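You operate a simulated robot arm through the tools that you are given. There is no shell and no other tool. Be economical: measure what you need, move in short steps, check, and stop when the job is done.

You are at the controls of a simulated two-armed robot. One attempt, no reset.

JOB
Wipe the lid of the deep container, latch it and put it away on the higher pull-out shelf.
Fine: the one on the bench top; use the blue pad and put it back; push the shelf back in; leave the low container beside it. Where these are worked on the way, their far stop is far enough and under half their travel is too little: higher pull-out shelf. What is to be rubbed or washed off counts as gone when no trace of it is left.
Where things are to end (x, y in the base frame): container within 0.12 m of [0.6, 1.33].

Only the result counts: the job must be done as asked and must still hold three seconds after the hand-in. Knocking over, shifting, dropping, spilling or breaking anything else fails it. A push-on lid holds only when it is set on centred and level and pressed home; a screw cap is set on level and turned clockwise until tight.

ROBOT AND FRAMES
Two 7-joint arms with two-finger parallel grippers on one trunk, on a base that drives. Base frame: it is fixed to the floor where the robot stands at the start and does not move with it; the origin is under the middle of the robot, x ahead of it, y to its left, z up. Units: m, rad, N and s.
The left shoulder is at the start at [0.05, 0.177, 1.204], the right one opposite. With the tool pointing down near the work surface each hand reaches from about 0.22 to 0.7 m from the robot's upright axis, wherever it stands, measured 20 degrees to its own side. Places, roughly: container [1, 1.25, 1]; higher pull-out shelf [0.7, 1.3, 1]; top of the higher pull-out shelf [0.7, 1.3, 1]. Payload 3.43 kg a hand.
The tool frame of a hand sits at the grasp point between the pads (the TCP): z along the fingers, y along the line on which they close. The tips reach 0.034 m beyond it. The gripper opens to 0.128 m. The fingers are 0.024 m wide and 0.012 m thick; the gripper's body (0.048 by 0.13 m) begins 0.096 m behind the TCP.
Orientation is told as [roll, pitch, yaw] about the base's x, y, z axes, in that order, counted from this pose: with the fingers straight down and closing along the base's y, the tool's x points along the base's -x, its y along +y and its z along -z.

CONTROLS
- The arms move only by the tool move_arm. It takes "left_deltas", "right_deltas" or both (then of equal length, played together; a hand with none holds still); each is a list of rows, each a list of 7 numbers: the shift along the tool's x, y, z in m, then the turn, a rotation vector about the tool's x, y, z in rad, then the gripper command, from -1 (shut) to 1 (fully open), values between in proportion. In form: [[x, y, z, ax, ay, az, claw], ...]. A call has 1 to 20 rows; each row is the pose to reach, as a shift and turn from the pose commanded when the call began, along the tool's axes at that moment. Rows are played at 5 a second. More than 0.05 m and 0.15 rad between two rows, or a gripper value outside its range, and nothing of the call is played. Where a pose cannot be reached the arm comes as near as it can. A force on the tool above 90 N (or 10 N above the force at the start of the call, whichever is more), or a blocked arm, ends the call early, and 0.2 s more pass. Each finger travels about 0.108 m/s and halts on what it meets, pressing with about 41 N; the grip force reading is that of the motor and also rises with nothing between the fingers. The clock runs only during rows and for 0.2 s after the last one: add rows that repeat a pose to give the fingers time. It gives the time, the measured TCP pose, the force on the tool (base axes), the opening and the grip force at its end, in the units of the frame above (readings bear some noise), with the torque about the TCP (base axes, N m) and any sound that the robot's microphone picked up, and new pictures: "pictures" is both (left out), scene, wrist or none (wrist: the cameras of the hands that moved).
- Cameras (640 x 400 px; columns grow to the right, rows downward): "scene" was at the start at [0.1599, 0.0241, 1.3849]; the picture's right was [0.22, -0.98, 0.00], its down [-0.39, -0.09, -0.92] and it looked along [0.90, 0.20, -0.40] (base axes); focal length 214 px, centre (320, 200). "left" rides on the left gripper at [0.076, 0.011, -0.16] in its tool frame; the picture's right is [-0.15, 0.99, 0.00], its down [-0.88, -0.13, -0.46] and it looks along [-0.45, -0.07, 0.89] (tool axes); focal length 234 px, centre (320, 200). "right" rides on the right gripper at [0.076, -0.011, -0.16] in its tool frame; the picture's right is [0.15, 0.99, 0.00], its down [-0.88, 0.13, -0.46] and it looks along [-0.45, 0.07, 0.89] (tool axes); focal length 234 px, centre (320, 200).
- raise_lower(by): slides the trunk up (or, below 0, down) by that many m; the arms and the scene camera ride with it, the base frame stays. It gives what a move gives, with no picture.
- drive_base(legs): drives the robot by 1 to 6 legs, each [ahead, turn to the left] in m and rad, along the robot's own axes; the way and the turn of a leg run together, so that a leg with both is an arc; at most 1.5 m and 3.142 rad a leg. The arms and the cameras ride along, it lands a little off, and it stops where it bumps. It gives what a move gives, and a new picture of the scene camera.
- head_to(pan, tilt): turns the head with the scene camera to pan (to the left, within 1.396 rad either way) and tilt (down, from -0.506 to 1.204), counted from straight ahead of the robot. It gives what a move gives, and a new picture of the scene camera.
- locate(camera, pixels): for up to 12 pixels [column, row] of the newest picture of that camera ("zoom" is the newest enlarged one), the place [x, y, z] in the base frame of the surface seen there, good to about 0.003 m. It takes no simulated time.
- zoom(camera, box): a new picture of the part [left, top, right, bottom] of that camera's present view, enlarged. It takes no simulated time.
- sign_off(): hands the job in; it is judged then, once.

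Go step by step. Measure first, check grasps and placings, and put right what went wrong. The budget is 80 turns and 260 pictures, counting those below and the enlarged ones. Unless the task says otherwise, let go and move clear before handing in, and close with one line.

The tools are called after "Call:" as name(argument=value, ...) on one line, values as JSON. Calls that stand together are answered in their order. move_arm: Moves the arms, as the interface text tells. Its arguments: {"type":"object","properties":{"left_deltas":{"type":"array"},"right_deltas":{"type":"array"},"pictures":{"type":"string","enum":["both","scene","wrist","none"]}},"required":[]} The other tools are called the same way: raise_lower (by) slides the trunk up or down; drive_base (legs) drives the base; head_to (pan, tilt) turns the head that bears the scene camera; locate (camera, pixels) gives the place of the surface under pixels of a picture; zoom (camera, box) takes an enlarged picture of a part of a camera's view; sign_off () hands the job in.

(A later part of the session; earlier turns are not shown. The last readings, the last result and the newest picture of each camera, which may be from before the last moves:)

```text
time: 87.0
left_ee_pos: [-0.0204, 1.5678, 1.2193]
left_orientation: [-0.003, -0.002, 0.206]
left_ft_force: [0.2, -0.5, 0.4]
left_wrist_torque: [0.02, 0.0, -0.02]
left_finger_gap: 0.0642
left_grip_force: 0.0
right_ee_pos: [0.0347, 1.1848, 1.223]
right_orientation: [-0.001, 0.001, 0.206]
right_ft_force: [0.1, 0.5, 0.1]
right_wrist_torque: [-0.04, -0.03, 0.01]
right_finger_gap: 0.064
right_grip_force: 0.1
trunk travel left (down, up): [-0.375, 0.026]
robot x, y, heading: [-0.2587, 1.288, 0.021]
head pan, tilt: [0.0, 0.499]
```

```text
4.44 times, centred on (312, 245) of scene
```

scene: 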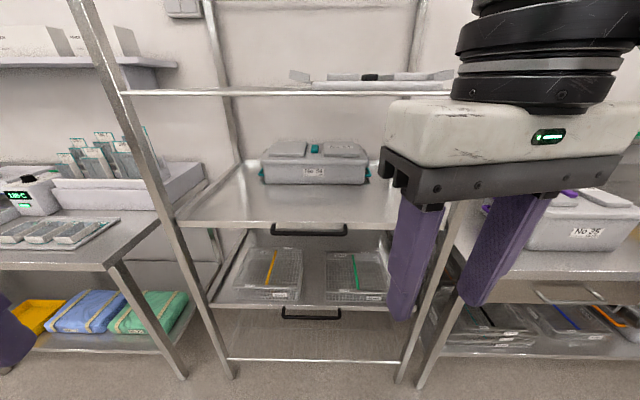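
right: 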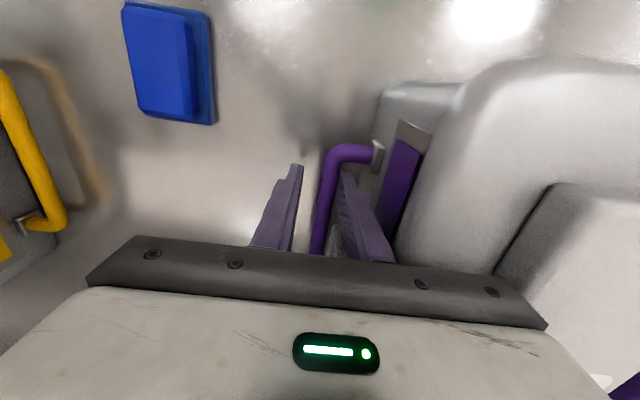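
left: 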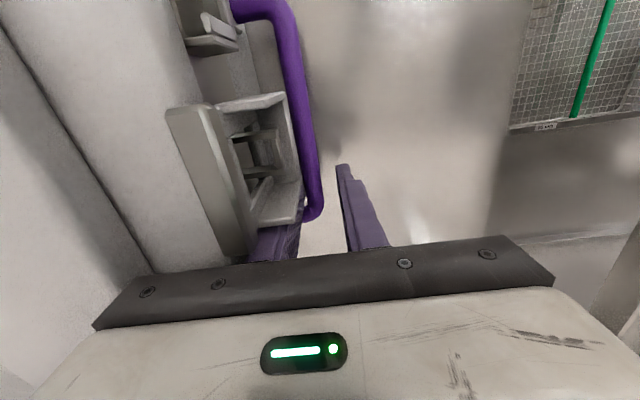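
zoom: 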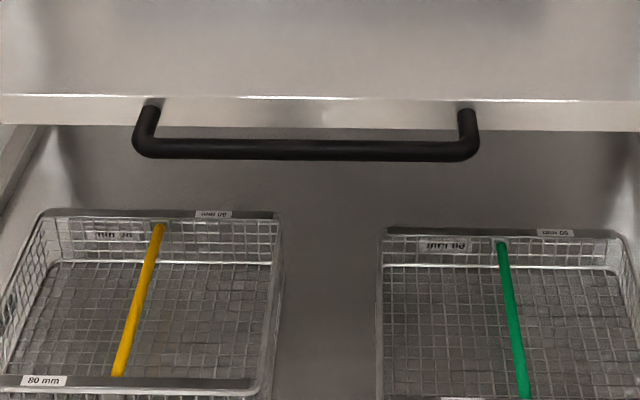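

Handle bar at x≈0.403, z≈0.988, y 1.23–1.44, 35 mm ahead of the shelf edge. Drive 0.1 m closer and turn the right hand 90° so its fingers close along x.

Call:
drive_base(legs=[[0.1, -0.02]])

Call:
move_arm(right_deltas=[[0, 0, 0, 0, 0, -0.14, 0], [0, 0, 0, 0, 0, -0.28, 0], [0, 0, 0, 0, 0, -0.42, 0], [0, 0, 0, 0, 0, -0.56, 0], [0, 0, 0, 0, 0, -0.7, 0], [0, 0, 0, 0, 0, -0.84, 0], [0, 0, 0, 0, 0, -0.98, 0], [0, 0, 0, 0, 0, -1.12, 0], [0, 0, 0, 0, 0, -1.26, 0], [0, 0, 0, 0, 0, -1.37, 0], [0, 0, 0, 0, 0, -1.37, 0]], pictures="scene")

```text
time: 88.2
left_ee_pos: [0.0856, 1.5626, 1.2208]
left_orientation: [-0.003, -0.002, 0.183]
left_ft_force: [-0.2, -0.2, -0.7]
left_wrist_torque: [0.0, 0.01, 0.01]
left_finger_gap: 0.0638
left_grip_force: 0.0
right_ee_pos: [0.132, 1.1804, 1.2229]
right_orientation: [-0.001, 0.0, 0.185]
right_ft_force: [0.1, -0.3, 0.2]
right_wrist_torque: [0.04, 0.03, 0.02]
right_finger_gap: 0.0641
right_grip_force: 0.1
trunk travel left (down, up): [-0.375, 0.026]
robot x, y, heading: [-0.1596, 1.2873, -0.003]
head pan, tilt: [0.0, 0.499]
```

scene: 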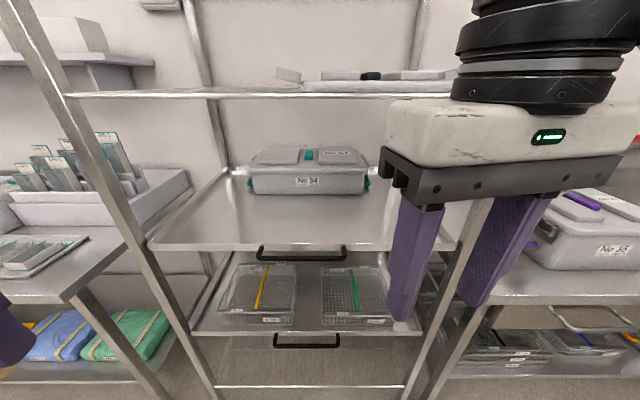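

```text
time: 90.6
left_ee_pos: [0.0851, 1.5625, 1.2204]
left_orientation: [-0.003, -0.004, 0.184]
left_ft_force: [0.6, 0.0, -0.5]
left_wrist_torque: [-0.02, -0.01, 0.01]
left_finger_gap: 0.0639
left_grip_force: 0.0
right_ee_pos: [0.1308, 1.1812, 1.2241]
right_orientation: [-0.002, -0.001, 1.556]
right_ft_force: [-0.6, 0.0, -0.8]
right_wrist_torque: [0.01, 0.0, 0.02]
right_finger_gap: 0.0641
right_grip_force: 0.0
trunk travel left (down, up): [-0.375, 0.026]
robot x, y, heading: [-0.1539, 1.2849, -0.003]
head pan, tilt: [0.0, 0.499]
```

scene: 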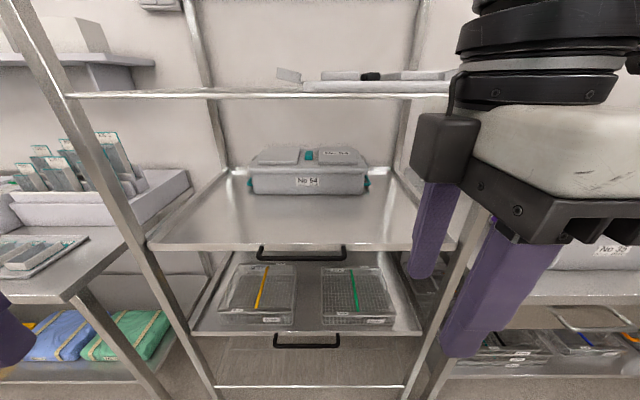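

Rotation done. Re-measure the handle bar precisely from here.

Call:
zoom(camera="scene", box=[250, 235, 354, 300])

Call:
locate(camera="zoom", pixels=[[500, 135], [500, 142], [500, 150], [500, 158], [500, 85], [500, 65], [500, 50], [300, 150], [100, 150], [580, 150], [500, 30], [580, 110]])

```text
6.15 times, centred on (302, 268) of scene
```

zoom: 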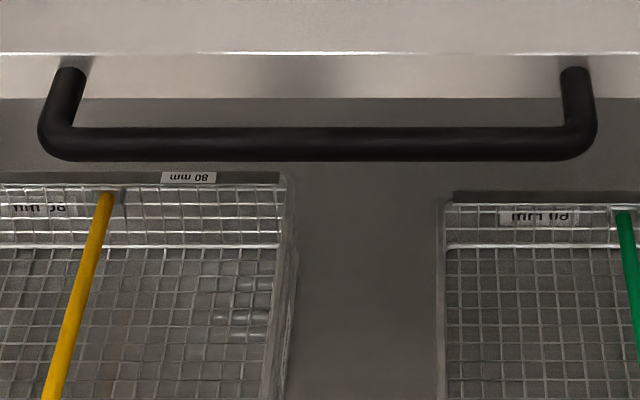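

```text
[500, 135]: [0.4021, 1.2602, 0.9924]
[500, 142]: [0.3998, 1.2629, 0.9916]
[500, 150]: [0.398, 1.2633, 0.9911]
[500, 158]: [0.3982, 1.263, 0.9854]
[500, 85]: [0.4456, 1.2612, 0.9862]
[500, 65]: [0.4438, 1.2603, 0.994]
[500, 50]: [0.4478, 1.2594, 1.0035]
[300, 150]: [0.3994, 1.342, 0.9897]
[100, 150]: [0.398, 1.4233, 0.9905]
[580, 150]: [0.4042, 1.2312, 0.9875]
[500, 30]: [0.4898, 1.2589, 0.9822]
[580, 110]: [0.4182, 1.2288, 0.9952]
```

Bar centre (0.403, ·, 0.987). Move the right hand above it at y≈1.29 with 0.035 opening.

Call:
move_arm(right_deltas=[[-0.016, -0.0386, 0.02, 0, 0, 0, -0.45], [-0.032, -0.0772, 0.04, 0, 0, 0, -0.45], [-0.048, -0.1158, 0.06, 0, 0, 0, -0.45], [-0.064, -0.1544, 0.08, 0, 0, 0, -0.45], [-0.08, -0.193, 0.1, 0, 0, 0, -0.45], [-0.096, -0.2316, 0.12, 0, 0, 0, -0.45], [-0.113, -0.2704, 0.14, 0, 0, 0, -0.45], [-0.113, -0.2704, 0.16, 0, 0, 0, -0.45], [-0.113, -0.2704, 0.16, 0, 0, 0, -0.45]])

Call:
zoom(camera="scene", box=[250, 200, 410, 300])

```text
time: 92.6
left_ee_pos: [0.0851, 1.5639, 1.2208]
left_orientation: [-0.002, -0.002, 0.184]
left_ft_force: [0.4, -0.1, 0.0]
left_wrist_torque: [0.0, 0.0, -0.01]
left_finger_gap: 0.0641
left_grip_force: 0.0
right_ee_pos: [0.1863, 1.2729, 1.1266]
right_orientation: [-0.001, 0.0, 1.551]
right_ft_force: [0.2, 0.0, -0.4]
right_wrist_torque: [0.03, -0.02, 0.03]
right_finger_gap: 0.0351
right_grip_force: 0.1
right hand out of reach, approached as far as the arm can: row 1, 2, 3, 4, 5, 6, 7, 8, 9
trunk travel left (down, up): [-0.375, 0.026]
robot x, y, heading: [-0.1549, 1.2868, -0.001]
head pan, tilt: [0.0, 0.499]
```

scene: 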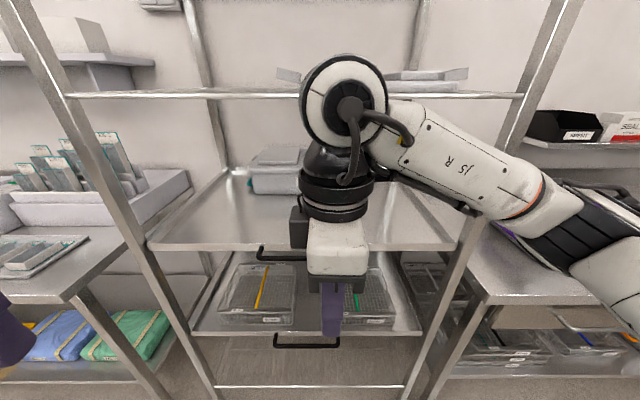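
right: 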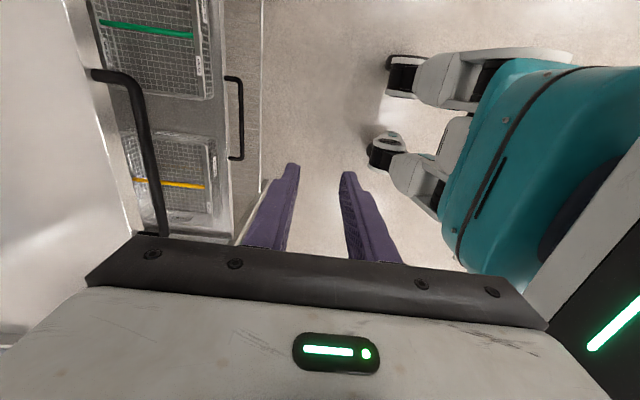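

```text
4.00 times, centred on (330, 250) of scene
```

zoom: 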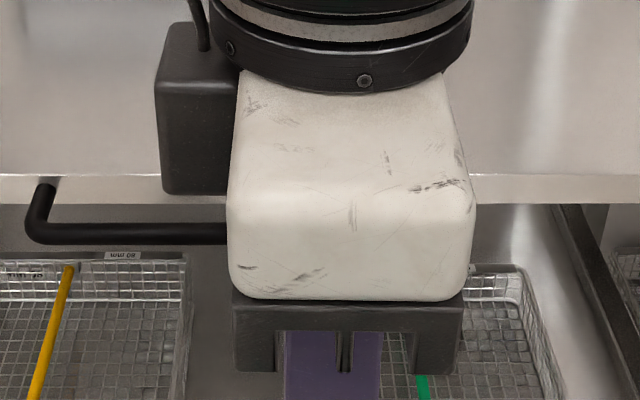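

With yaw 90° the arm reaches less far. I tilt the hand ~0.7 rad so the fingers point forward-down (wrist leans back, clear of the upper shelf), and check.

Call:
move_arm(right_deltas=[[0, 0, 0, 0.14, 0, 0, -0.3], [0, 0, 0, 0.28, 0, 0, -0.3], [0, 0, 0, 0.42, 0, 0, -0.3], [0, 0, 0, 0.56, 0, 0, -0.3], [0, 0, 0, 0.7, 0, 0, -0.3], [0, 0, 0, 0.7, 0, 0, -0.3]], pictures="scene")

```text
time: 94.0
left_ee_pos: [0.0853, 1.5623, 1.2197]
left_orientation: [-0.005, -0.003, 0.183]
left_ft_force: [-0.7, 1.3, 0.6]
left_wrist_torque: [-0.01, -0.01, 0.03]
left_finger_gap: 0.0641
left_grip_force: 0.1
right_ee_pos: [0.189, 1.2638, 1.1185]
right_orientation: [-0.702, -0.002, 1.555]
right_ft_force: [-0.3, 0.1, 0.6]
right_wrist_torque: [0.0, 0.0, 0.06]
right_finger_gap: 0.0445
right_grip_force: 0.1
trunk travel left (down, up): [-0.375, 0.026]
robot x, y, heading: [-0.1592, 1.2895, -0.002]
head pan, tilt: [0.0, 0.499]
```

scene: 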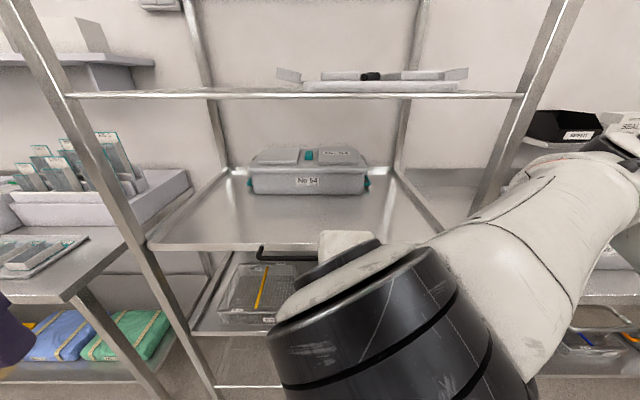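

The tilt succeeded. Move to the pre-grasp point 6 cm short of the bar.

Call:
move_arm(right_deltas=[[-0.003, -0.02, 0.041, 0, 0, 0, -0.56], [-0.006, -0.039, 0.082, 0, 0, 0, -0.56], [-0.009, -0.059, 0.123, 0, 0, 0, -0.56], [-0.0126, -0.0785, 0.164, 0, 0, 0, -0.56], [-0.0126, -0.0785, 0.164, 0, 0, 0, -0.56]])

```text
time: 95.2
left_ee_pos: [0.084, 1.564, 1.2201]
left_orientation: [-0.003, -0.003, 0.183]
left_ft_force: [0.0, 0.2, 0.7]
left_wrist_torque: [0.0, 0.02, 0.04]
left_finger_gap: 0.064
left_grip_force: 0.0
right_ee_pos: [0.3566, 1.2748, 1.0424]
right_orientation: [-0.701, 0.0, 1.557]
right_ft_force: [-0.5, 0.1, -0.2]
right_wrist_torque: [0.01, 0.01, 0.0]
right_finger_gap: 0.0282
right_grip_force: 0.2
trunk travel left (down, up): [-0.375, 0.026]
robot x, y, heading: [-0.1587, 1.2862, 0.001]
head pan, tilt: [0.0, 0.499]
```

scene: 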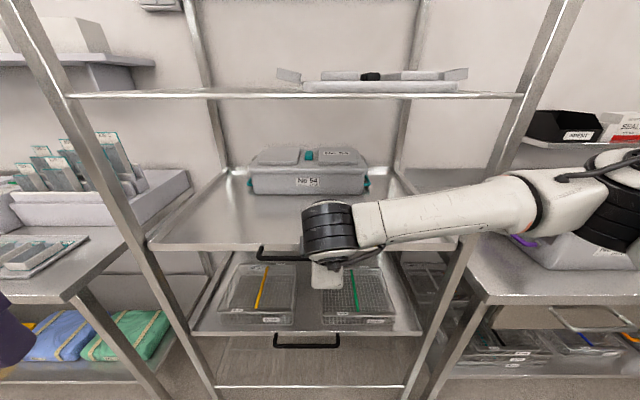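
right: 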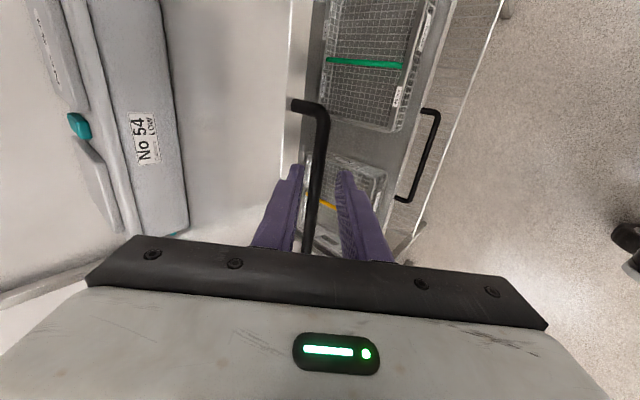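

The bar lies between the fingers. Advance 0.058 m and close.

Call:
move_arm(right_deltas=[[0, 0, 0.03, 0, 0, 0, -0.56], [0, 0, 0.05, 0, 0, 0, -0.56], [0, 0, 0.058, 0, 0, 0, -0.56], [0, 0, 0.058, 0, 0, 0, -1], [0, 0, 0.058, 0, 0, 0, -1], [0, 0, 0.058, 0, 0, 0, -1]], pictures="wrist")

```text
time: 96.6
left_ee_pos: [0.085, 1.5632, 1.2187]
left_orientation: [-0.003, -0.004, 0.184]
left_ft_force: [-0.7, 0.6, 0.8]
left_wrist_torque: [-0.01, -0.01, 0.01]
left_finger_gap: 0.064
left_grip_force: 0.1
right_ee_pos: [0.3946, 1.2723, 1.0006]
right_orientation: [-0.703, 0.0, 1.558]
right_ft_force: [3.8, -0.7, 5.8]
right_wrist_torque: [-0.48, -0.16, 0.49]
right_finger_gap: 0.0138
right_grip_force: 45.3
trunk travel left (down, up): [-0.375, 0.026]
robot x, y, heading: [-0.1572, 1.2869, -0.001]
head pan, tilt: [0.0, 0.499]
```

right: 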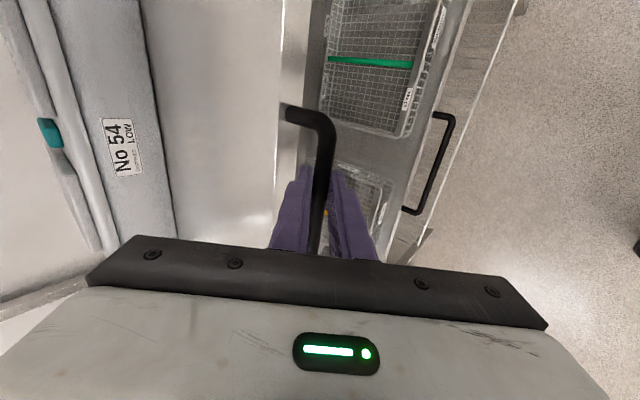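

Handle gripped. Pull the shelf out by driving back 0.32 m.

Call:
drive_base(legs=[[-0.32, 0]])

Call:
locate(camera="scene", pixels=[[250, 260], [200, 255], [310, 170], [260, 200]])

```text
time: 98.7
left_ee_pos: [-0.2269, 1.5628, 1.2201]
left_orientation: [-0.002, -0.003, 0.186]
left_ft_force: [-0.5, 0.4, 0.4]
left_wrist_torque: [0.0, 0.03, -0.01]
left_finger_gap: 0.0639
left_grip_force: 0.0
right_ee_pos: [0.0863, 1.2732, 0.9994]
right_orientation: [-0.701, -0.001, 1.557]
right_ft_force: [2.1, -8.3, 11.0]
right_wrist_torque: [-0.75, -0.09, 0.04]
right_finger_gap: 0.0137
right_grip_force: 45.1
trunk travel left (down, up): [-0.375, 0.026]
robot x, y, heading: [-0.4685, 1.2877, 0.006]
head pan, tilt: [0.0, 0.499]
```

scene: 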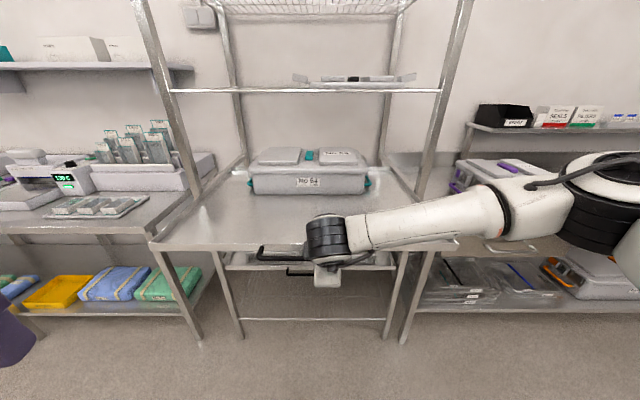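

```text
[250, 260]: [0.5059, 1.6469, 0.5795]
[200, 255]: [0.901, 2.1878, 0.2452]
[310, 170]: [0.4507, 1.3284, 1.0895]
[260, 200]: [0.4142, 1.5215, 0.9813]
```

Shelf is out 0.31 m with No 54 riding along. Pull another 0.08 m for margin.

Call:
drive_base(legs=[[-0.08, 0]])

```text
time: 99.7
left_ee_pos: [-0.3062, 1.5629, 1.2209]
left_orientation: [-0.002, -0.005, 0.188]
left_ft_force: [-0.9, 0.4, -0.9]
left_wrist_torque: [0.03, -0.03, -0.02]
left_finger_gap: 0.0639
left_grip_force: 0.1
right_ee_pos: [0.0071, 1.273, 0.9994]
right_orientation: [-0.705, 0.001, 1.558]
right_ft_force: [2.8, -7.0, 3.9]
right_wrist_torque: [-0.73, -0.23, -0.01]
right_finger_gap: 0.0137
right_grip_force: 44.9
trunk travel left (down, up): [-0.375, 0.026]
robot x, y, heading: [-0.5465, 1.2843, 0.006]
head pan, tilt: [0.0, 0.499]
```

scene: 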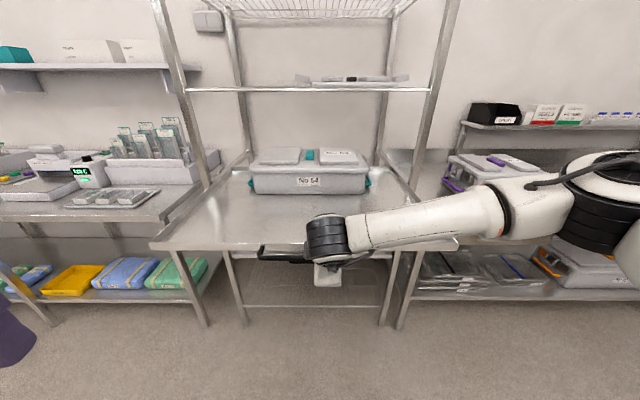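

Shelf is out 0.39 m. Release the handle, back away, and restore the right hand's orientation.

Call:
move_arm(right_deltas=[[0, 0, 0, 0, 0, 0, -0.5], [0, 0, 0, 0, 0, 0, -0.5], [0, 0, -0.04, 0, 0, 0, -0.5], [0, 0, -0.08, 0, 0, 0, -0.5], [0, 0, -0.12, 0, 0, 0, -0.5], [0, 0, -0.15, -0.14, 0, 0, -0.5], [0, 0, -0.15, -0.28, 0, 0, -0.5], [0, 0, -0.15, -0.42, 0, 0, -0.5], [0, 0, -0.15, -0.56, 0, 0, -0.5], [0, 0, -0.15, -0.7, 0, 0, -0.5], [0, 0, -0.15, -0.7, 0, 0, -0.5]], pictures="none")

Call:
move_arm(right_deltas=[[0, 0, 0, 0, 0, 0.14, 0], [0, 0, 0, 0, 0, 0.28, 0], [0, 0, 0, 0, 0, 0.42, 0], [0, 0, 0, 0, 0, 0.56, 0], [0, 0, 0, 0, 0, 0.7, 0], [0, 0, 0, 0, 0, 0.84, 0], [0, 0, 0, 0, 0, 0.98, 0], [0, 0, 0, 0, 0, 1.12, 0], [0, 0, 0, 0, 0, 1.26, 0], [0, 0, 0, 0, 0, 1.4, 0], [0, 0, 0, 0, 0, 1.5, 0], [0.03, -0.03, -0.03, 0, 0, 1.555, 0]], pictures="scene")

Call:
locate(camera="scene", pixels=[[160, 245], [270, 255], [310, 160], [260, 190], [360, 190], [250, 225]])

```text
time: 102.1
left_ee_pos: [-0.306, 1.565, 1.2206]
left_orientation: [-0.003, -0.002, 0.188]
left_ft_force: [0.7, 0.4, -0.2]
left_wrist_torque: [-0.02, 0.02, 0.01]
left_finger_gap: 0.064
left_grip_force: 0.0
right_ee_pos: [-0.2006, 1.2438, 1.1331]
right_orientation: [-0.035, 0.007, 1.529]
right_ft_force: [0.7, 0.7, 0.7]
right_wrist_torque: [-0.03, 0.01, 0.0]
right_finger_gap: 0.0321
right_grip_force: 0.0
right hand out of reach, approached as far as the arm can: row 6, 7, 8, 9, 10, 11
trunk travel left (down, up): [-0.375, 0.026]
robot x, y, heading: [-0.5486, 1.2864, 0.002]
head pan, tilt: [0.0, 0.499]
```

```text
refused: row 12 steps farther than a row can; nothing moved
```

```text
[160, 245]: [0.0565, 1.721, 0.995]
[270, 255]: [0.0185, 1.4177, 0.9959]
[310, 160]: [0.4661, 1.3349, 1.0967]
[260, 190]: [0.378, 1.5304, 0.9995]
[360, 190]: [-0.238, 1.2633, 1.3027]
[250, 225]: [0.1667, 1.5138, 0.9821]
```

Shelf front now at x≈0.057. Rotate the right hand back.

Call:
move_arm(right_deltas=[[0, 0, 0, 0, 0, 0.14, 0], [0, 0, 0, 0, 0, 0.28, 0], [0, 0, 0, 0, 0, 0.42, 0], [0, 0, 0, 0, 0, 0.56, 0], [0, 0, 0, 0, 0, 0.7, 0], [0, 0, 0, 0, 0, 0.84, 0], [0, 0, 0, 0, 0, 0.98, 0], [0, 0, 0, 0, 0, 1.12, 0], [0, 0, 0, 0, 0, 1.26, 0], [0, 0, 0, 0, 0, 1.4, 0], [0, 0, 0, 0, 0, 1.5, 0], [0.0, 0, 0, 0, 0, 1.53, 0], [0.04, 0, 0, 0, 0, 1.53, 0], [0.04, 0, -0.045, 0, 0, 1.53, 0], [0.04, 0, -0.08, 0, 0, 1.53, 0]], pictures="scene")

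```text
time: 105.3
left_ee_pos: [-0.3059, 1.5634, 1.2203]
left_orientation: [-0.001, -0.004, 0.189]
left_ft_force: [0.0, -0.7, 0.2]
left_wrist_torque: [0.01, -0.04, 0.02]
left_finger_gap: 0.0638
left_grip_force: 0.1
right_ee_pos: [-0.2039, 1.2025, 1.2194]
right_orientation: [-0.002, -0.004, 0.025]
right_ft_force: [0.6, 0.6, 0.0]
right_wrist_torque: [0.02, -0.03, 0.03]
right_finger_gap: 0.064
right_grip_force: 0.0
trunk travel left (down, up): [-0.375, 0.026]
robot x, y, heading: [-0.5454, 1.2905, 0.004]
head pan, tilt: [0.0, 0.499]
```

scene: 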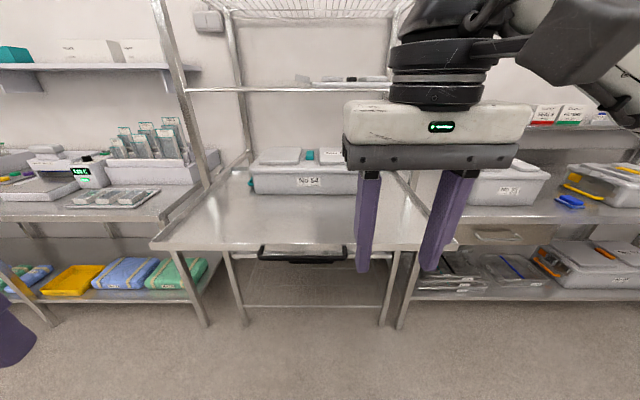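

Drive back to the bench in front of the deep container (pose as before).

Call:
drive_base(legs=[[0, -1.574], [0.74, 0], [0, 1.383], [0.64, 0]])

Call:
head_to(pan=0.1, tilt=0.8)

```text
time: 119.6
left_ee_pos: [0.3476, 0.6057, 1.2198]
left_orientation: [-0.003, -0.004, -0.081]
left_ft_force: [-0.1, -0.1, -0.7]
left_wrist_torque: [0.02, 0.02, 0.0]
left_finger_gap: 0.0638
left_grip_force: 0.0
right_ee_pos: [0.3483, 0.2311, 1.2195]
right_orientation: [-0.002, -0.005, -0.243]
right_ft_force: [0.1, -0.3, -0.5]
right_wrist_torque: [0.01, 0.03, 0.02]
right_finger_gap: 0.064
right_grip_force: 0.1
trunk travel left (down, up): [-0.375, 0.026]
robot x, y, heading: [0.0392, 0.4051, -0.263]
head pan, tilt: [0.0, 0.499]
```

scene: 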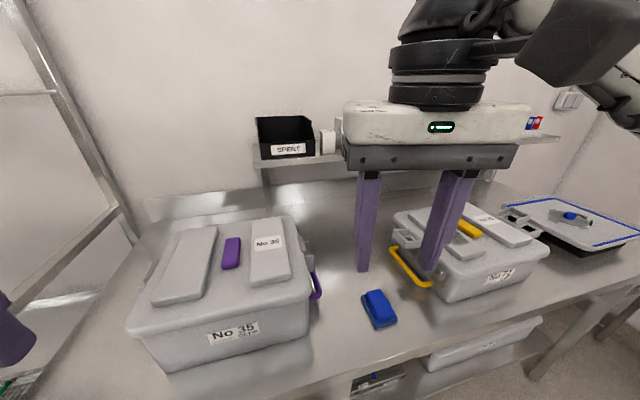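

```text
time: 120.4
left_ee_pos: [0.3469, 0.6066, 1.2195]
left_orientation: [-0.004, -0.002, -0.08]
left_ft_force: [0.0, 1.2, 0.3]
left_wrist_torque: [-0.02, -0.01, -0.02]
left_finger_gap: 0.0642
left_grip_force: 0.1
right_ee_pos: [0.3495, 0.231, 1.2185]
right_orientation: [-0.003, -0.006, -0.243]
right_ft_force: [0.2, 0.8, 0.3]
right_wrist_torque: [0.01, -0.02, 0.0]
right_finger_gap: 0.0642
right_grip_force: 0.0
trunk travel left (down, up): [-0.375, 0.026]
robot x, y, heading: [0.0362, 0.4078, -0.266]
head pan, tilt: [0.099, 0.799]
```

scene: 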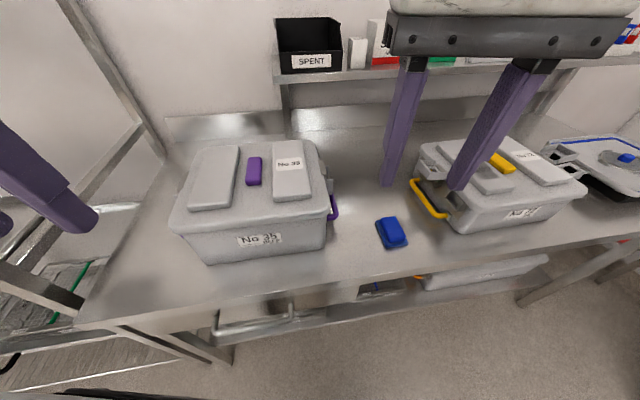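

Slightly short; nudge forward, then measure the container.

Call:
drive_base(legs=[[0.055, 0.076]])

Call:
zoom(camera="scene", box=[150, 120, 374, 260])

```text
time: 121.3
left_ee_pos: [0.3863, 0.6152, 1.22]
left_orientation: [-0.002, -0.001, -0.004]
left_ft_force: [-0.1, 0.4, -0.3]
left_wrist_torque: [-0.03, 0.05, -0.01]
left_finger_gap: 0.064
left_grip_force: 0.1
right_ee_pos: [0.4156, 0.2423, 1.2179]
right_orientation: [-0.004, -0.003, -0.169]
right_ft_force: [1.1, 0.0, -0.9]
right_wrist_torque: [-0.03, 0.06, 0.01]
right_finger_gap: 0.0641
right_grip_force: 0.0
trunk travel left (down, up): [-0.375, 0.026]
robot x, y, heading: [0.0922, 0.3924, -0.192]
head pan, tilt: [0.099, 0.799]
```

scene: 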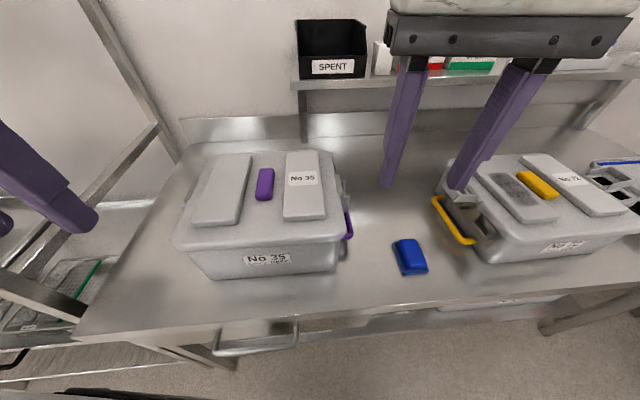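

```text
2.86 times, centred on (262, 190) of scene
```

zoom: 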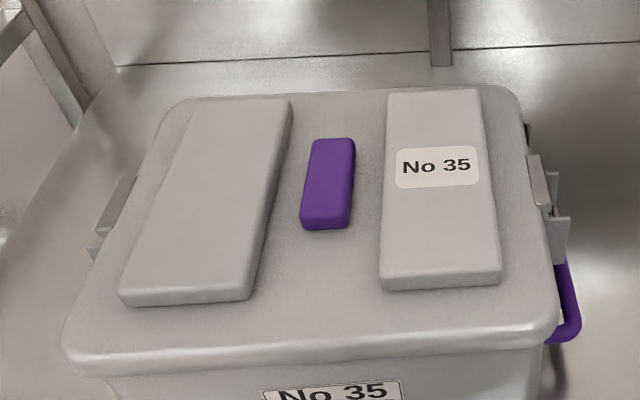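

Latches remain closed. Bring both hands above the bars.

Call:
move_arm(left_deltas=[[-0.043, 0.006, 0, 0, 0, 0, -0.3], [-0.086, 0.012, 0, 0, 0, 0, -0.56], [-0.129, 0.018, 0.01, 0, 0, 0, -0.56], [-0.172, 0.024, 0.03, 0, 0, 0, -0.56], [-0.215, 0.03, 0.05, 0, 0, 0, -0.56], [-0.2567, 0.035, 0.075, 0, 0, 0, -0.56], [-0.2567, 0.035, 0.12, 0, 0, 0, -0.56], [-0.2567, 0.035, 0.15, 0, 0, 0, -0.56]], right_deltas=[[-0.022, 0.008, 0, 0, 0, -0.03, -0.3], [-0.044, 0.016, 0, 0, 0, -0.06, -0.56], [-0.066, 0.024, 0.01, 0, 0, -0.09, -0.56], [-0.088, 0.032, 0.03, 0, 0, -0.12, -0.56], [-0.108, 0.04, 0.05, 0, 0, -0.15, -0.56], [-0.1279, 0.0464, 0.075, 0, 0, -0.169, -0.56], [-0.1279, 0.0464, 0.12, 0, 0, -0.169, -0.56], [-0.1279, 0.0464, 0.15, 0, 0, -0.169, -0.56]], pictures="wrist")

Call:
zoom(camera="right", box=[240, 80, 432, 200])

Call:
zoom(camera="left", box=[220, 120, 412, 240])

```text
time: 123.2
left_ee_pos: [0.6464, 0.6491, 1.0672]
left_orientation: [-0.003, -0.002, -0.005]
left_ft_force: [0.7, -0.5, -0.1]
left_wrist_torque: [0.01, 0.0, -0.05]
left_finger_gap: 0.0283
left_grip_force: 0.2
right_ee_pos: [0.5495, 0.265, 1.0703]
right_orientation: [-0.005, -0.003, 0.0]
right_ft_force: [0.0, 0.7, 0.2]
right_wrist_torque: [-0.04, 0.01, 0.01]
right_finger_gap: 0.0281
right_grip_force: 0.2
trunk travel left (down, up): [-0.375, 0.026]
robot x, y, heading: [0.0946, 0.3906, -0.191]
head pan, tilt: [0.099, 0.799]
```

right: 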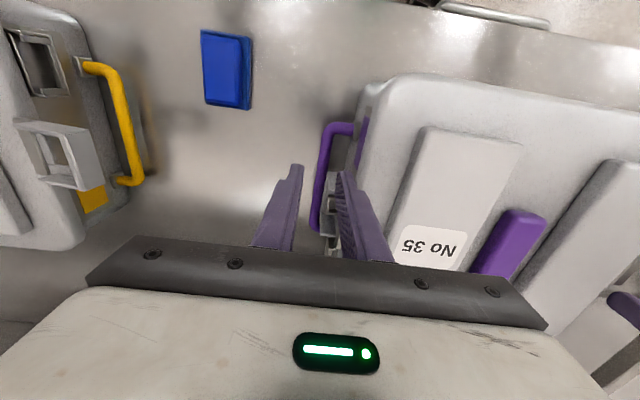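
left: 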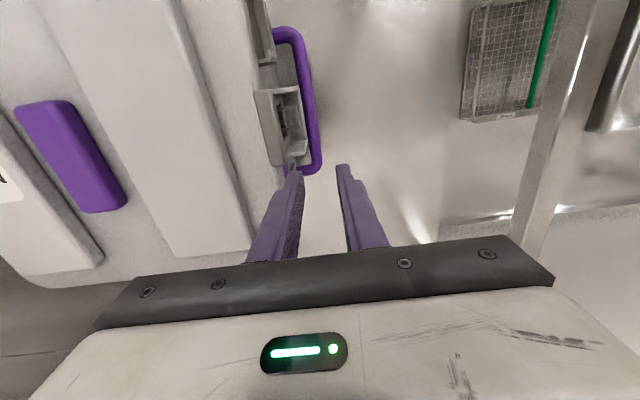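

```text
3.33 times, centred on (336, 140) of right
```

zoom: 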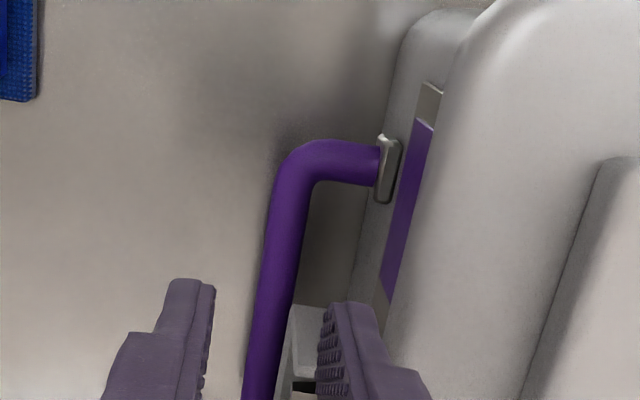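

```text
3.33 times, centred on (316, 180) of left
```

zoom: 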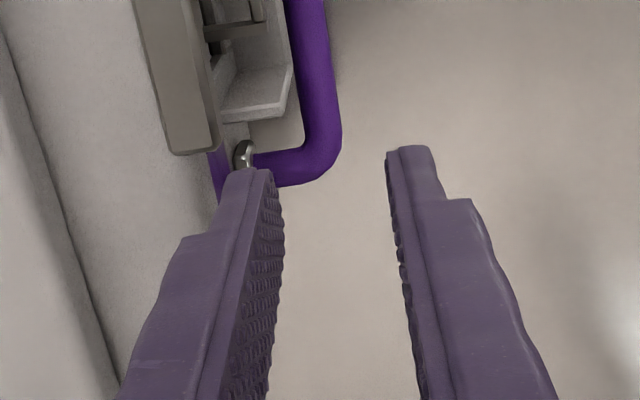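

Check where the bars are now before descending.

Call:
locate(camera="left", pixels=[[308, 120], [312, 120], [316, 120], [314, 150], [318, 150], [312, 168], [300, 172], [303, 150]])

Call:
locate(camera="right", pixels=[[320, 150], [324, 150], [328, 150], [318, 180], [322, 180], [330, 127], [345, 128]])

```text
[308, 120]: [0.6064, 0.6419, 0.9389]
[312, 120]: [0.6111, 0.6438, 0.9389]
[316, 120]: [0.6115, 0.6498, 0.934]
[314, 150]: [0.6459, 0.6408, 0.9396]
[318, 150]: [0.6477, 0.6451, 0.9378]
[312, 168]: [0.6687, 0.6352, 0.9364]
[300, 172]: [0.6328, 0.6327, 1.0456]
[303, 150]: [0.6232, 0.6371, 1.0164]
```

```text
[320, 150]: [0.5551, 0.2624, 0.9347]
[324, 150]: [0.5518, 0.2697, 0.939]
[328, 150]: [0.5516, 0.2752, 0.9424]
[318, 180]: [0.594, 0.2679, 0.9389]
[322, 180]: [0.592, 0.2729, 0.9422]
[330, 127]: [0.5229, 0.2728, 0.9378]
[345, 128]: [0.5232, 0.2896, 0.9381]
```

Bars at y≈0.645 and ≈0.271 as expected. Descend and grip.

Call:
move_arm(left_deltas=[[0.003, -0.001, 0.03, 0, 0, 0, -0.56], [0.003, -0.001, 0.06, 0, 0, 0, -0.56], [0.003, -0.001, 0.08, 0, 0, 0, -0.56], [0.003, -0.001, 0.1, 0, 0, 0, -0.56], [0.003, -0.001, 0.114, 0, 0, 0, -0.56], [0.003, -0.001, 0.114, 0, 0, 0, -0.56], [0.003, -0.004, 0.114, 0, 0, 0, -1], [0.003, -0.006, 0.114, 0, 0, 0, -1], [0.003, -0.006, 0.114, 0, 0, 0, -1]], right_deltas=[[0, 0.001, 0.03, 0, 0, 0, -0.56], [0, 0.001, 0.06, 0, 0, 0, -0.56], [0, 0.001, 0.085, 0, 0, 0, -0.56], [0, 0.001, 0.105, 0, 0, 0, -0.56], [0, 0.001, 0.117, 0, 0, 0, -0.56], [0, 0.001, 0.117, 0, 0, 0, -0.56], [0, 0.004, 0.117, 0, 0, 0, -1], [0, 0.006, 0.117, 0, 0, 0, -1], [0, 0.006, 0.117, 0, 0, 0, -1]], pictures="none")

```text
time: 124.1
left_ee_pos: [0.6469, 0.6439, 0.9917]
left_orientation: [-0.014, -0.025, 0.0]
left_ft_force: [0.7, -0.3, -1.2]
left_wrist_torque: [-0.06, 0.1, 0.02]
left_finger_gap: 0.0281
left_grip_force: 0.0
right_ee_pos: [0.5517, 0.2679, 0.9769]
right_orientation: [-0.005, 0.001, 0.005]
right_ft_force: [-0.5, -2.9, 1.1]
right_wrist_torque: [0.18, 0.05, 0.02]
right_finger_gap: 0.0274
right_grip_force: 0.0
trunk travel left (down, up): [-0.375, 0.026]
robot x, y, heading: [0.0918, 0.3918, -0.193]
head pan, tilt: [0.099, 0.799]
stopped in row 4 (left hand): the force on the tool passed its limit (the readings are from after the stop); the commanded pose is now the measured one
```

The left finger caught the lid rim; lift 3 cm, move it outward 6 mm, then look.

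Call:
move_arm(left_deltas=[[0, 0, -0.03, 0, 0, 0, -0.56], [0.003, 0.007, -0.04, 0.014, 0, 0, -0.56], [0.003, 0.007, -0.02, 0.014, -0.0, 0, -0.56], [0.003, 0.007, -0.02, 0.014, -0.0, 0, -0.56]], right_deltas=[[0.0, -0.001, 0, 0, 0, 0, -0.56], [0.001, -0.001, 0.01, 0, 0, 0, -0.56], [0.001, -0.001, 0.024, 0, 0, 0, -0.56], [0.001, -0.001, 0.024, 0, 0, 0, -0.56]], pictures="wrist")

Call:
locate(camera="left", pixels=[[310, 120], [314, 120], [314, 150], [318, 150], [306, 120]])

Call:
zoom(camera="left", box=[220, 120, 412, 240])

```text
time: 125.1
left_ee_pos: [0.6404, 0.6496, 1.0169]
left_orientation: [-0.026, -0.031, -0.003]
left_ft_force: [0.4, -0.2, 0.1]
left_wrist_torque: [0.0, -0.03, 0.03]
left_finger_gap: 0.028
left_grip_force: 0.0
right_ee_pos: [0.5492, 0.2675, 0.9545]
right_orientation: [-0.003, -0.004, 0.003]
right_ft_force: [-0.8, -0.6, -0.4]
right_wrist_torque: [-0.01, -0.03, 0.01]
right_finger_gap: 0.0283
right_grip_force: 0.1
trunk travel left (down, up): [-0.375, 0.026]
robot x, y, heading: [0.096, 0.3928, -0.189]
head pan, tilt: [0.099, 0.799]
```

right: 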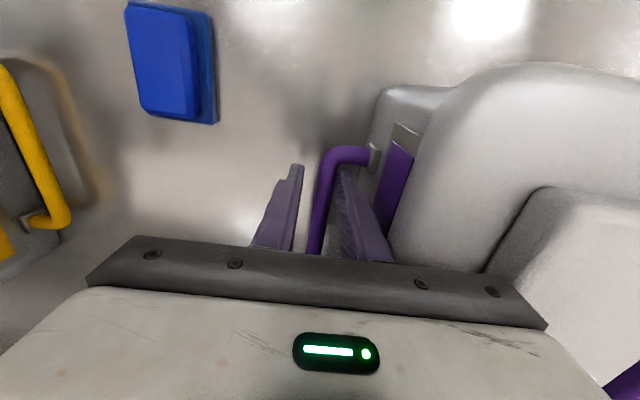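
left: 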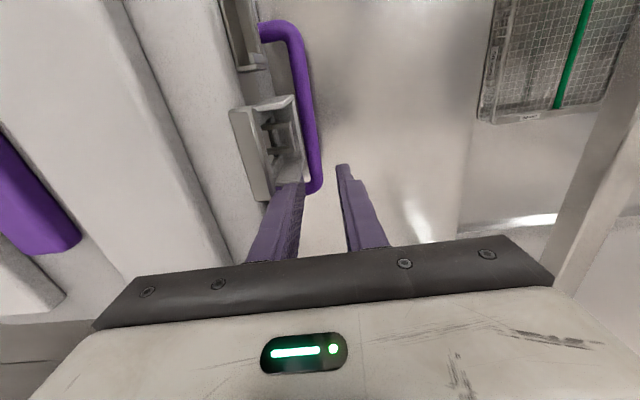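

```text
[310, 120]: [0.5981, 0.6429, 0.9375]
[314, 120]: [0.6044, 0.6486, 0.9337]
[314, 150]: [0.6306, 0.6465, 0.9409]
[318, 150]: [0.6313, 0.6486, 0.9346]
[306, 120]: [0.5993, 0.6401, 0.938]
```

```text
3.33 times, centred on (316, 180) of left
```

zoom: 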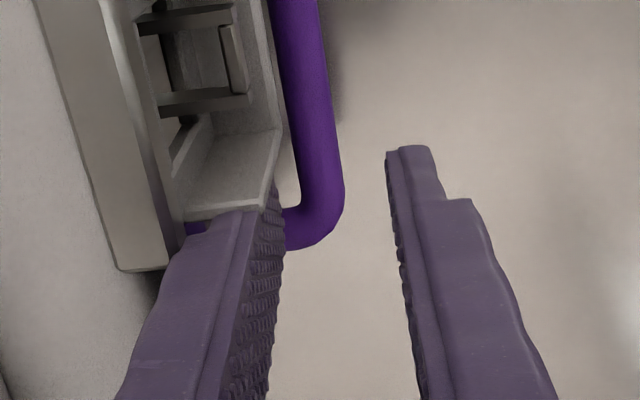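

Correct the left hand's small tilt and descend, slightly outward.

Call:
move_arm(left_deltas=[[-0.003, 0.0015, 0, -0.026, 0.031, 0, -0.56], [-0.003, 0.0015, 0.02, -0.026, 0.031, 0, -0.56], [-0.003, 0.0015, 0.035, -0.026, 0.031, 0, -0.56], [-0.003, 0.0015, 0.05, -0.026, 0.031, 0, -0.56], [-0.003, 0.0015, 0.064, -0.026, 0.031, 0, -0.56], [-0.003, 0.0015, 0.064, -0.026, 0.031, 0, -0.56]], pictures="wrist")

```text
time: 126.5
left_ee_pos: [0.6466, 0.649, 0.9518]
left_orientation: [-0.001, 0.002, -0.004]
left_ft_force: [-0.5, -6.4, -1.6]
left_wrist_torque: [-0.1, -0.14, -0.03]
left_finger_gap: 0.0322
left_grip_force: 3.3
right_ee_pos: [0.5507, 0.2654, 0.9534]
right_orientation: [-0.004, -0.005, 0.002]
right_ft_force: [-1.1, 0.2, -0.2]
right_wrist_torque: [-0.02, 0.01, 0.0]
right_finger_gap: 0.0282
right_grip_force: 0.0
trunk travel left (down, up): [-0.375, 0.026]
robot x, y, heading: [0.093, 0.3904, -0.19]
head pan, tilt: [0.099, 0.799]
```

left: 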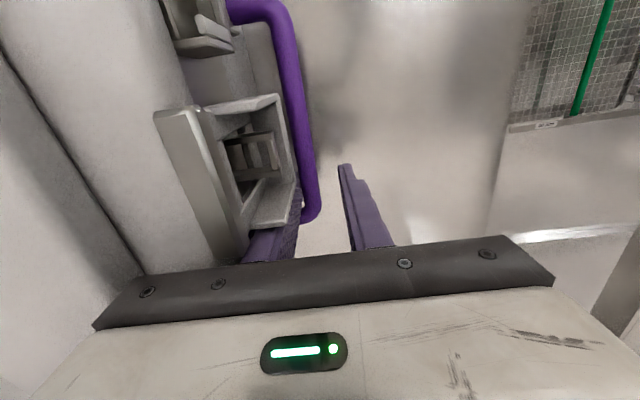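

Both straddle the bars. Close.

Call:
move_arm(left_deltas=[[0, -0.002, 0, 0, 0, 0, -1], [0, -0.004, 0, 0, 0, 0, -1], [0, -0.006, 0, 0, 0, 0, -1], [0, -0.006, 0, 0, 0, 0, -1]], right_deltas=[[0, 0.002, 0, 0, 0, 0, -1], [0, 0.004, 0, 0, 0, 0, -1], [0, 0.006, 0, 0, 0, 0, -1], [0, 0.006, 0, 0, 0, 0, -1]], pictures="none")

```text
time: 127.5
left_ee_pos: [0.6462, 0.6438, 0.9529]
left_orientation: [-0.003, 0.003, 0.0]
left_ft_force: [-9.0, -2.0, 2.5]
left_wrist_torque: [-5.55, 0.4, -1.16]
left_finger_gap: 0.0146
left_grip_force: 40.9
right_ee_pos: [0.5504, 0.2733, 0.9558]
right_orientation: [0.003, -0.009, 0.001]
right_ft_force: [6.3, 3.7, 0.4]
right_wrist_torque: [4.76, -0.81, -0.56]
right_finger_gap: 0.0144
right_grip_force: 40.5
trunk travel left (down, up): [-0.375, 0.026]
robot x, y, heading: [0.094, 0.3896, -0.19]
head pan, tilt: [0.099, 0.799]
```

Both gripped. Lift 0.17 m in step.

Call:
move_arm(left_deltas=[[0, 0, -0.01, 0, 0, 0, -1], [0, 0, -0.03, 0, 0, 0, -1], [0, 0, -0.05, 0, 0, 0, -1], [0, 0, -0.07, 0, 0, 0, -1], [0, 0, -0.09, 0, 0, 0, -1], [0, 0, -0.11, 0, 0, 0, -1], [0, 0, -0.13, 0, 0, 0, -1], [0, 0, -0.15, 0, 0, 0, -1], [0, 0, -0.17, 0, 0, 0, -1], [0, 0, -0.17, 0, 0, 0, -1]], right_deltas=[[0, 0, -0.01, 0, 0, 0, -1], [0, 0, -0.03, 0, 0, 0, -1], [0, 0, -0.05, 0, 0, 0, -1], [0, 0, -0.07, 0, 0, 0, -1], [0, 0, -0.09, 0, 0, 0, -1], [0, 0, -0.11, 0, 0, 0, -1], [0, 0, -0.13, 0, 0, 0, -1], [0, 0, -0.15, 0, 0, 0, -1], [0, 0, -0.17, 0, 0, 0, -1], [0, 0, -0.17, 0, 0, 0, -1]], pictures="scene")

```text
time: 129.7
left_ee_pos: [0.6474, 0.6438, 1.1215]
left_orientation: [-0.004, 0.005, -0.004]
left_ft_force: [-9.0, 9.5, -12.5]
left_wrist_torque: [-6.06, -0.41, -2.08]
left_finger_gap: 0.015
left_grip_force: 41.0
right_ee_pos: [0.5513, 0.2739, 1.1249]
right_orientation: [0.004, -0.003, -0.001]
right_ft_force: [8.2, -9.1, -6.9]
right_wrist_torque: [7.03, 0.17, -2.03]
right_finger_gap: 0.0145
right_grip_force: 40.7
trunk travel left (down, up): [-0.375, 0.026]
robot x, y, heading: [0.0977, 0.3944, -0.188]
head pan, tilt: [0.099, 0.799]
```

scene: 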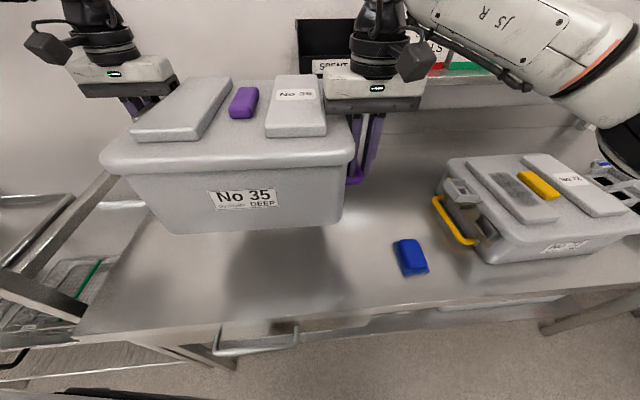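

Container lifted level. Raise the trunk 0.02, then back out and drive round to face the shelf.

Call:
raise_lower(by=0.02)

Call:
drive_base(legs=[[-0.64, 0], [0, 1.758], [0.797, 0], [0, -1.758]])

```text
time: 130.3
left_ee_pos: [0.6487, 0.6434, 1.1413]
left_orientation: [-0.004, 0.005, -0.004]
left_ft_force: [-6.7, 14.3, -14.0]
left_wrist_torque: [-6.94, 0.16, -1.92]
left_finger_gap: 0.0145
left_grip_force: 40.8
right_ee_pos: [0.5513, 0.2746, 1.1427]
right_orientation: [0.002, -0.006, -0.001]
right_ft_force: [7.6, -14.5, -7.4]
right_wrist_torque: [8.14, -0.36, -2.1]
right_finger_gap: 0.0148
right_grip_force: 41.4
trunk travel left (down, up): [-0.395, 0.006]
robot x, y, heading: [0.0925, 0.3944, -0.184]
head pan, tilt: [0.099, 0.799]
```

```text
time: 146.2
left_ee_pos: [-0.02, 1.6196, 1.1413]
left_orientation: [-0.002, 0.005, 0.079]
left_ft_force: [-7.8, 16.3, -14.6]
left_wrist_torque: [-6.96, -0.39, -1.81]
left_finger_gap: 0.0144
left_grip_force: 41.1
right_ee_pos: [-0.0885, 1.2434, 1.1438]
right_orientation: [0.003, -0.005, 0.079]
right_ft_force: [7.4, -16.4, -6.1]
right_wrist_torque: [8.63, 0.18, -2.08]
right_finger_gap: 0.0147
right_grip_force: 41.0
trunk travel left (down, up): [-0.395, 0.006]
robot x, y, heading: [-0.5553, 1.3227, -0.108]
head pan, tilt: [0.099, 0.799]
```

scene: 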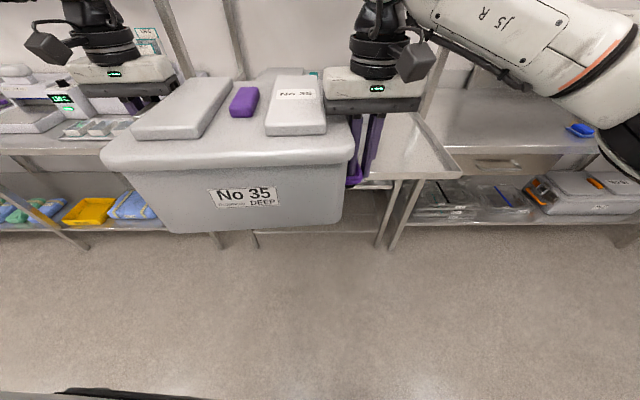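

Container centre ≈(−0.054, 1.432), yaw 0.08. Turn right 0.079 and advance 0.264 m to put it over the shelf spot (0.2125, ~1.34).

Call:
drive_base(legs=[[0, -0.079], [0.264, 0]])

```text
time: 148.7
left_ee_pos: [0.2658, 1.5297, 1.1411]
left_orientation: [-0.003, 0.006, 0.003]
left_ft_force: [-5.3, 9.0, -10.3]
left_wrist_torque: [-4.85, 0.02, -1.32]
left_finger_gap: 0.0144
left_grip_force: 40.7
right_ee_pos: [0.173, 1.1603, 1.1431]
right_orientation: [0.002, -0.005, 0.005]
right_ft_force: [5.2, -9.1, -9.9]
right_wrist_torque: [4.93, 0.11, -1.52]
right_finger_gap: 0.0147
right_grip_force: 40.9
trunk travel left (down, up): [-0.395, 0.006]
robot x, y, heading: [-0.292, 1.2732, -0.184]
head pan, tilt: [0.099, 0.799]
```

scene: 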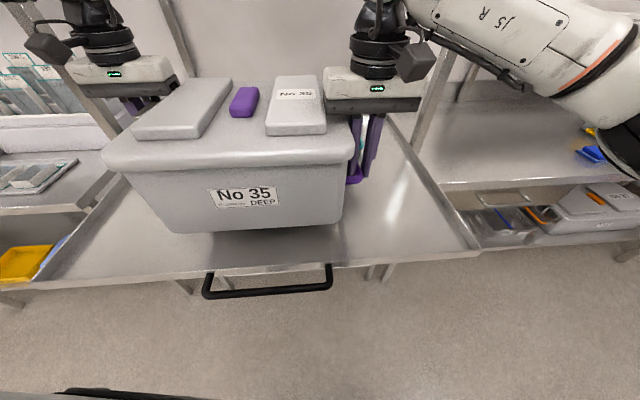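

Centre ≈(0.219, 1.345) over the shelf, inside the lip. Lower 0.087 m in step.

Call:
move_arm(left_deltas=[[0, 0, 0.015, 0, 0, 0, -1], [0, 0, 0.03, 0, 0, 0, -1], [0, 0, 0.045, 0, 0, 0, -1], [0, 0, 0.06, 0, 0, 0, -1], [0, 0, 0.072, 0, 0, 0, -1], [0, 0, 0.08, 0, 0, 0, -1], [0, 0, 0.086, 0, 0, 0, -1], [0, 0, 0.088, 0, 0, 0, -1], [0, 0, 0.088, 0, 0, 0, -1]], right_deltas=[[0, 0, 0.015, 0, 0, 0, -1], [0, 0, 0.03, 0, 0, 0, -1], [0, 0, 0.045, 0, 0, 0, -1], [0, 0, 0.06, 0, 0, 0, -1], [0, 0, 0.072, 0, 0, 0, -1], [0, 0, 0.08, 0, 0, 0, -1], [0, 0, 0.086, 0, 0, 0, -1], [0, 0, 0.088, 0, 0, 0, -1], [0, 0, 0.088, 0, 0, 0, -1]], pictures="scene")

```text
time: 150.7
left_ee_pos: [0.2654, 1.5312, 1.0552]
left_orientation: [-0.001, 0.0, 0.004]
left_ft_force: [-0.3, 9.5, 1.5]
left_wrist_torque: [-3.59, -0.25, -0.84]
left_finger_gap: 0.0145
left_grip_force: 41.3
right_ee_pos: [0.1733, 1.1606, 1.0578]
right_orientation: [0.004, -0.01, 0.003]
right_ft_force: [4.1, -7.4, -8.8]
right_wrist_torque: [3.28, -1.2, -0.55]
right_finger_gap: 0.0144
right_grip_force: 41.2
trunk travel left (down, up): [-0.395, 0.006]
robot x, y, heading: [-0.2888, 1.277, -0.178]
head pan, tilt: [0.099, 0.799]
5 turns are left
```

scene: 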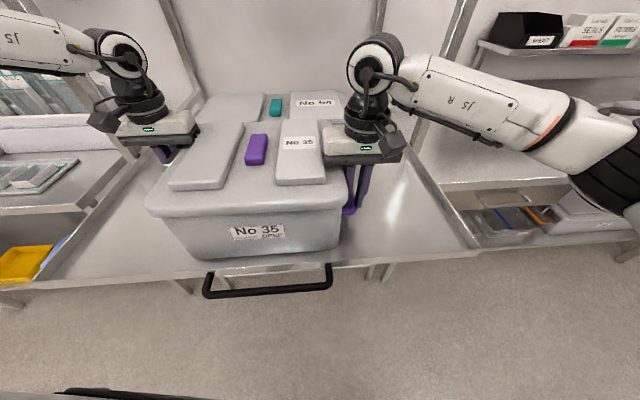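

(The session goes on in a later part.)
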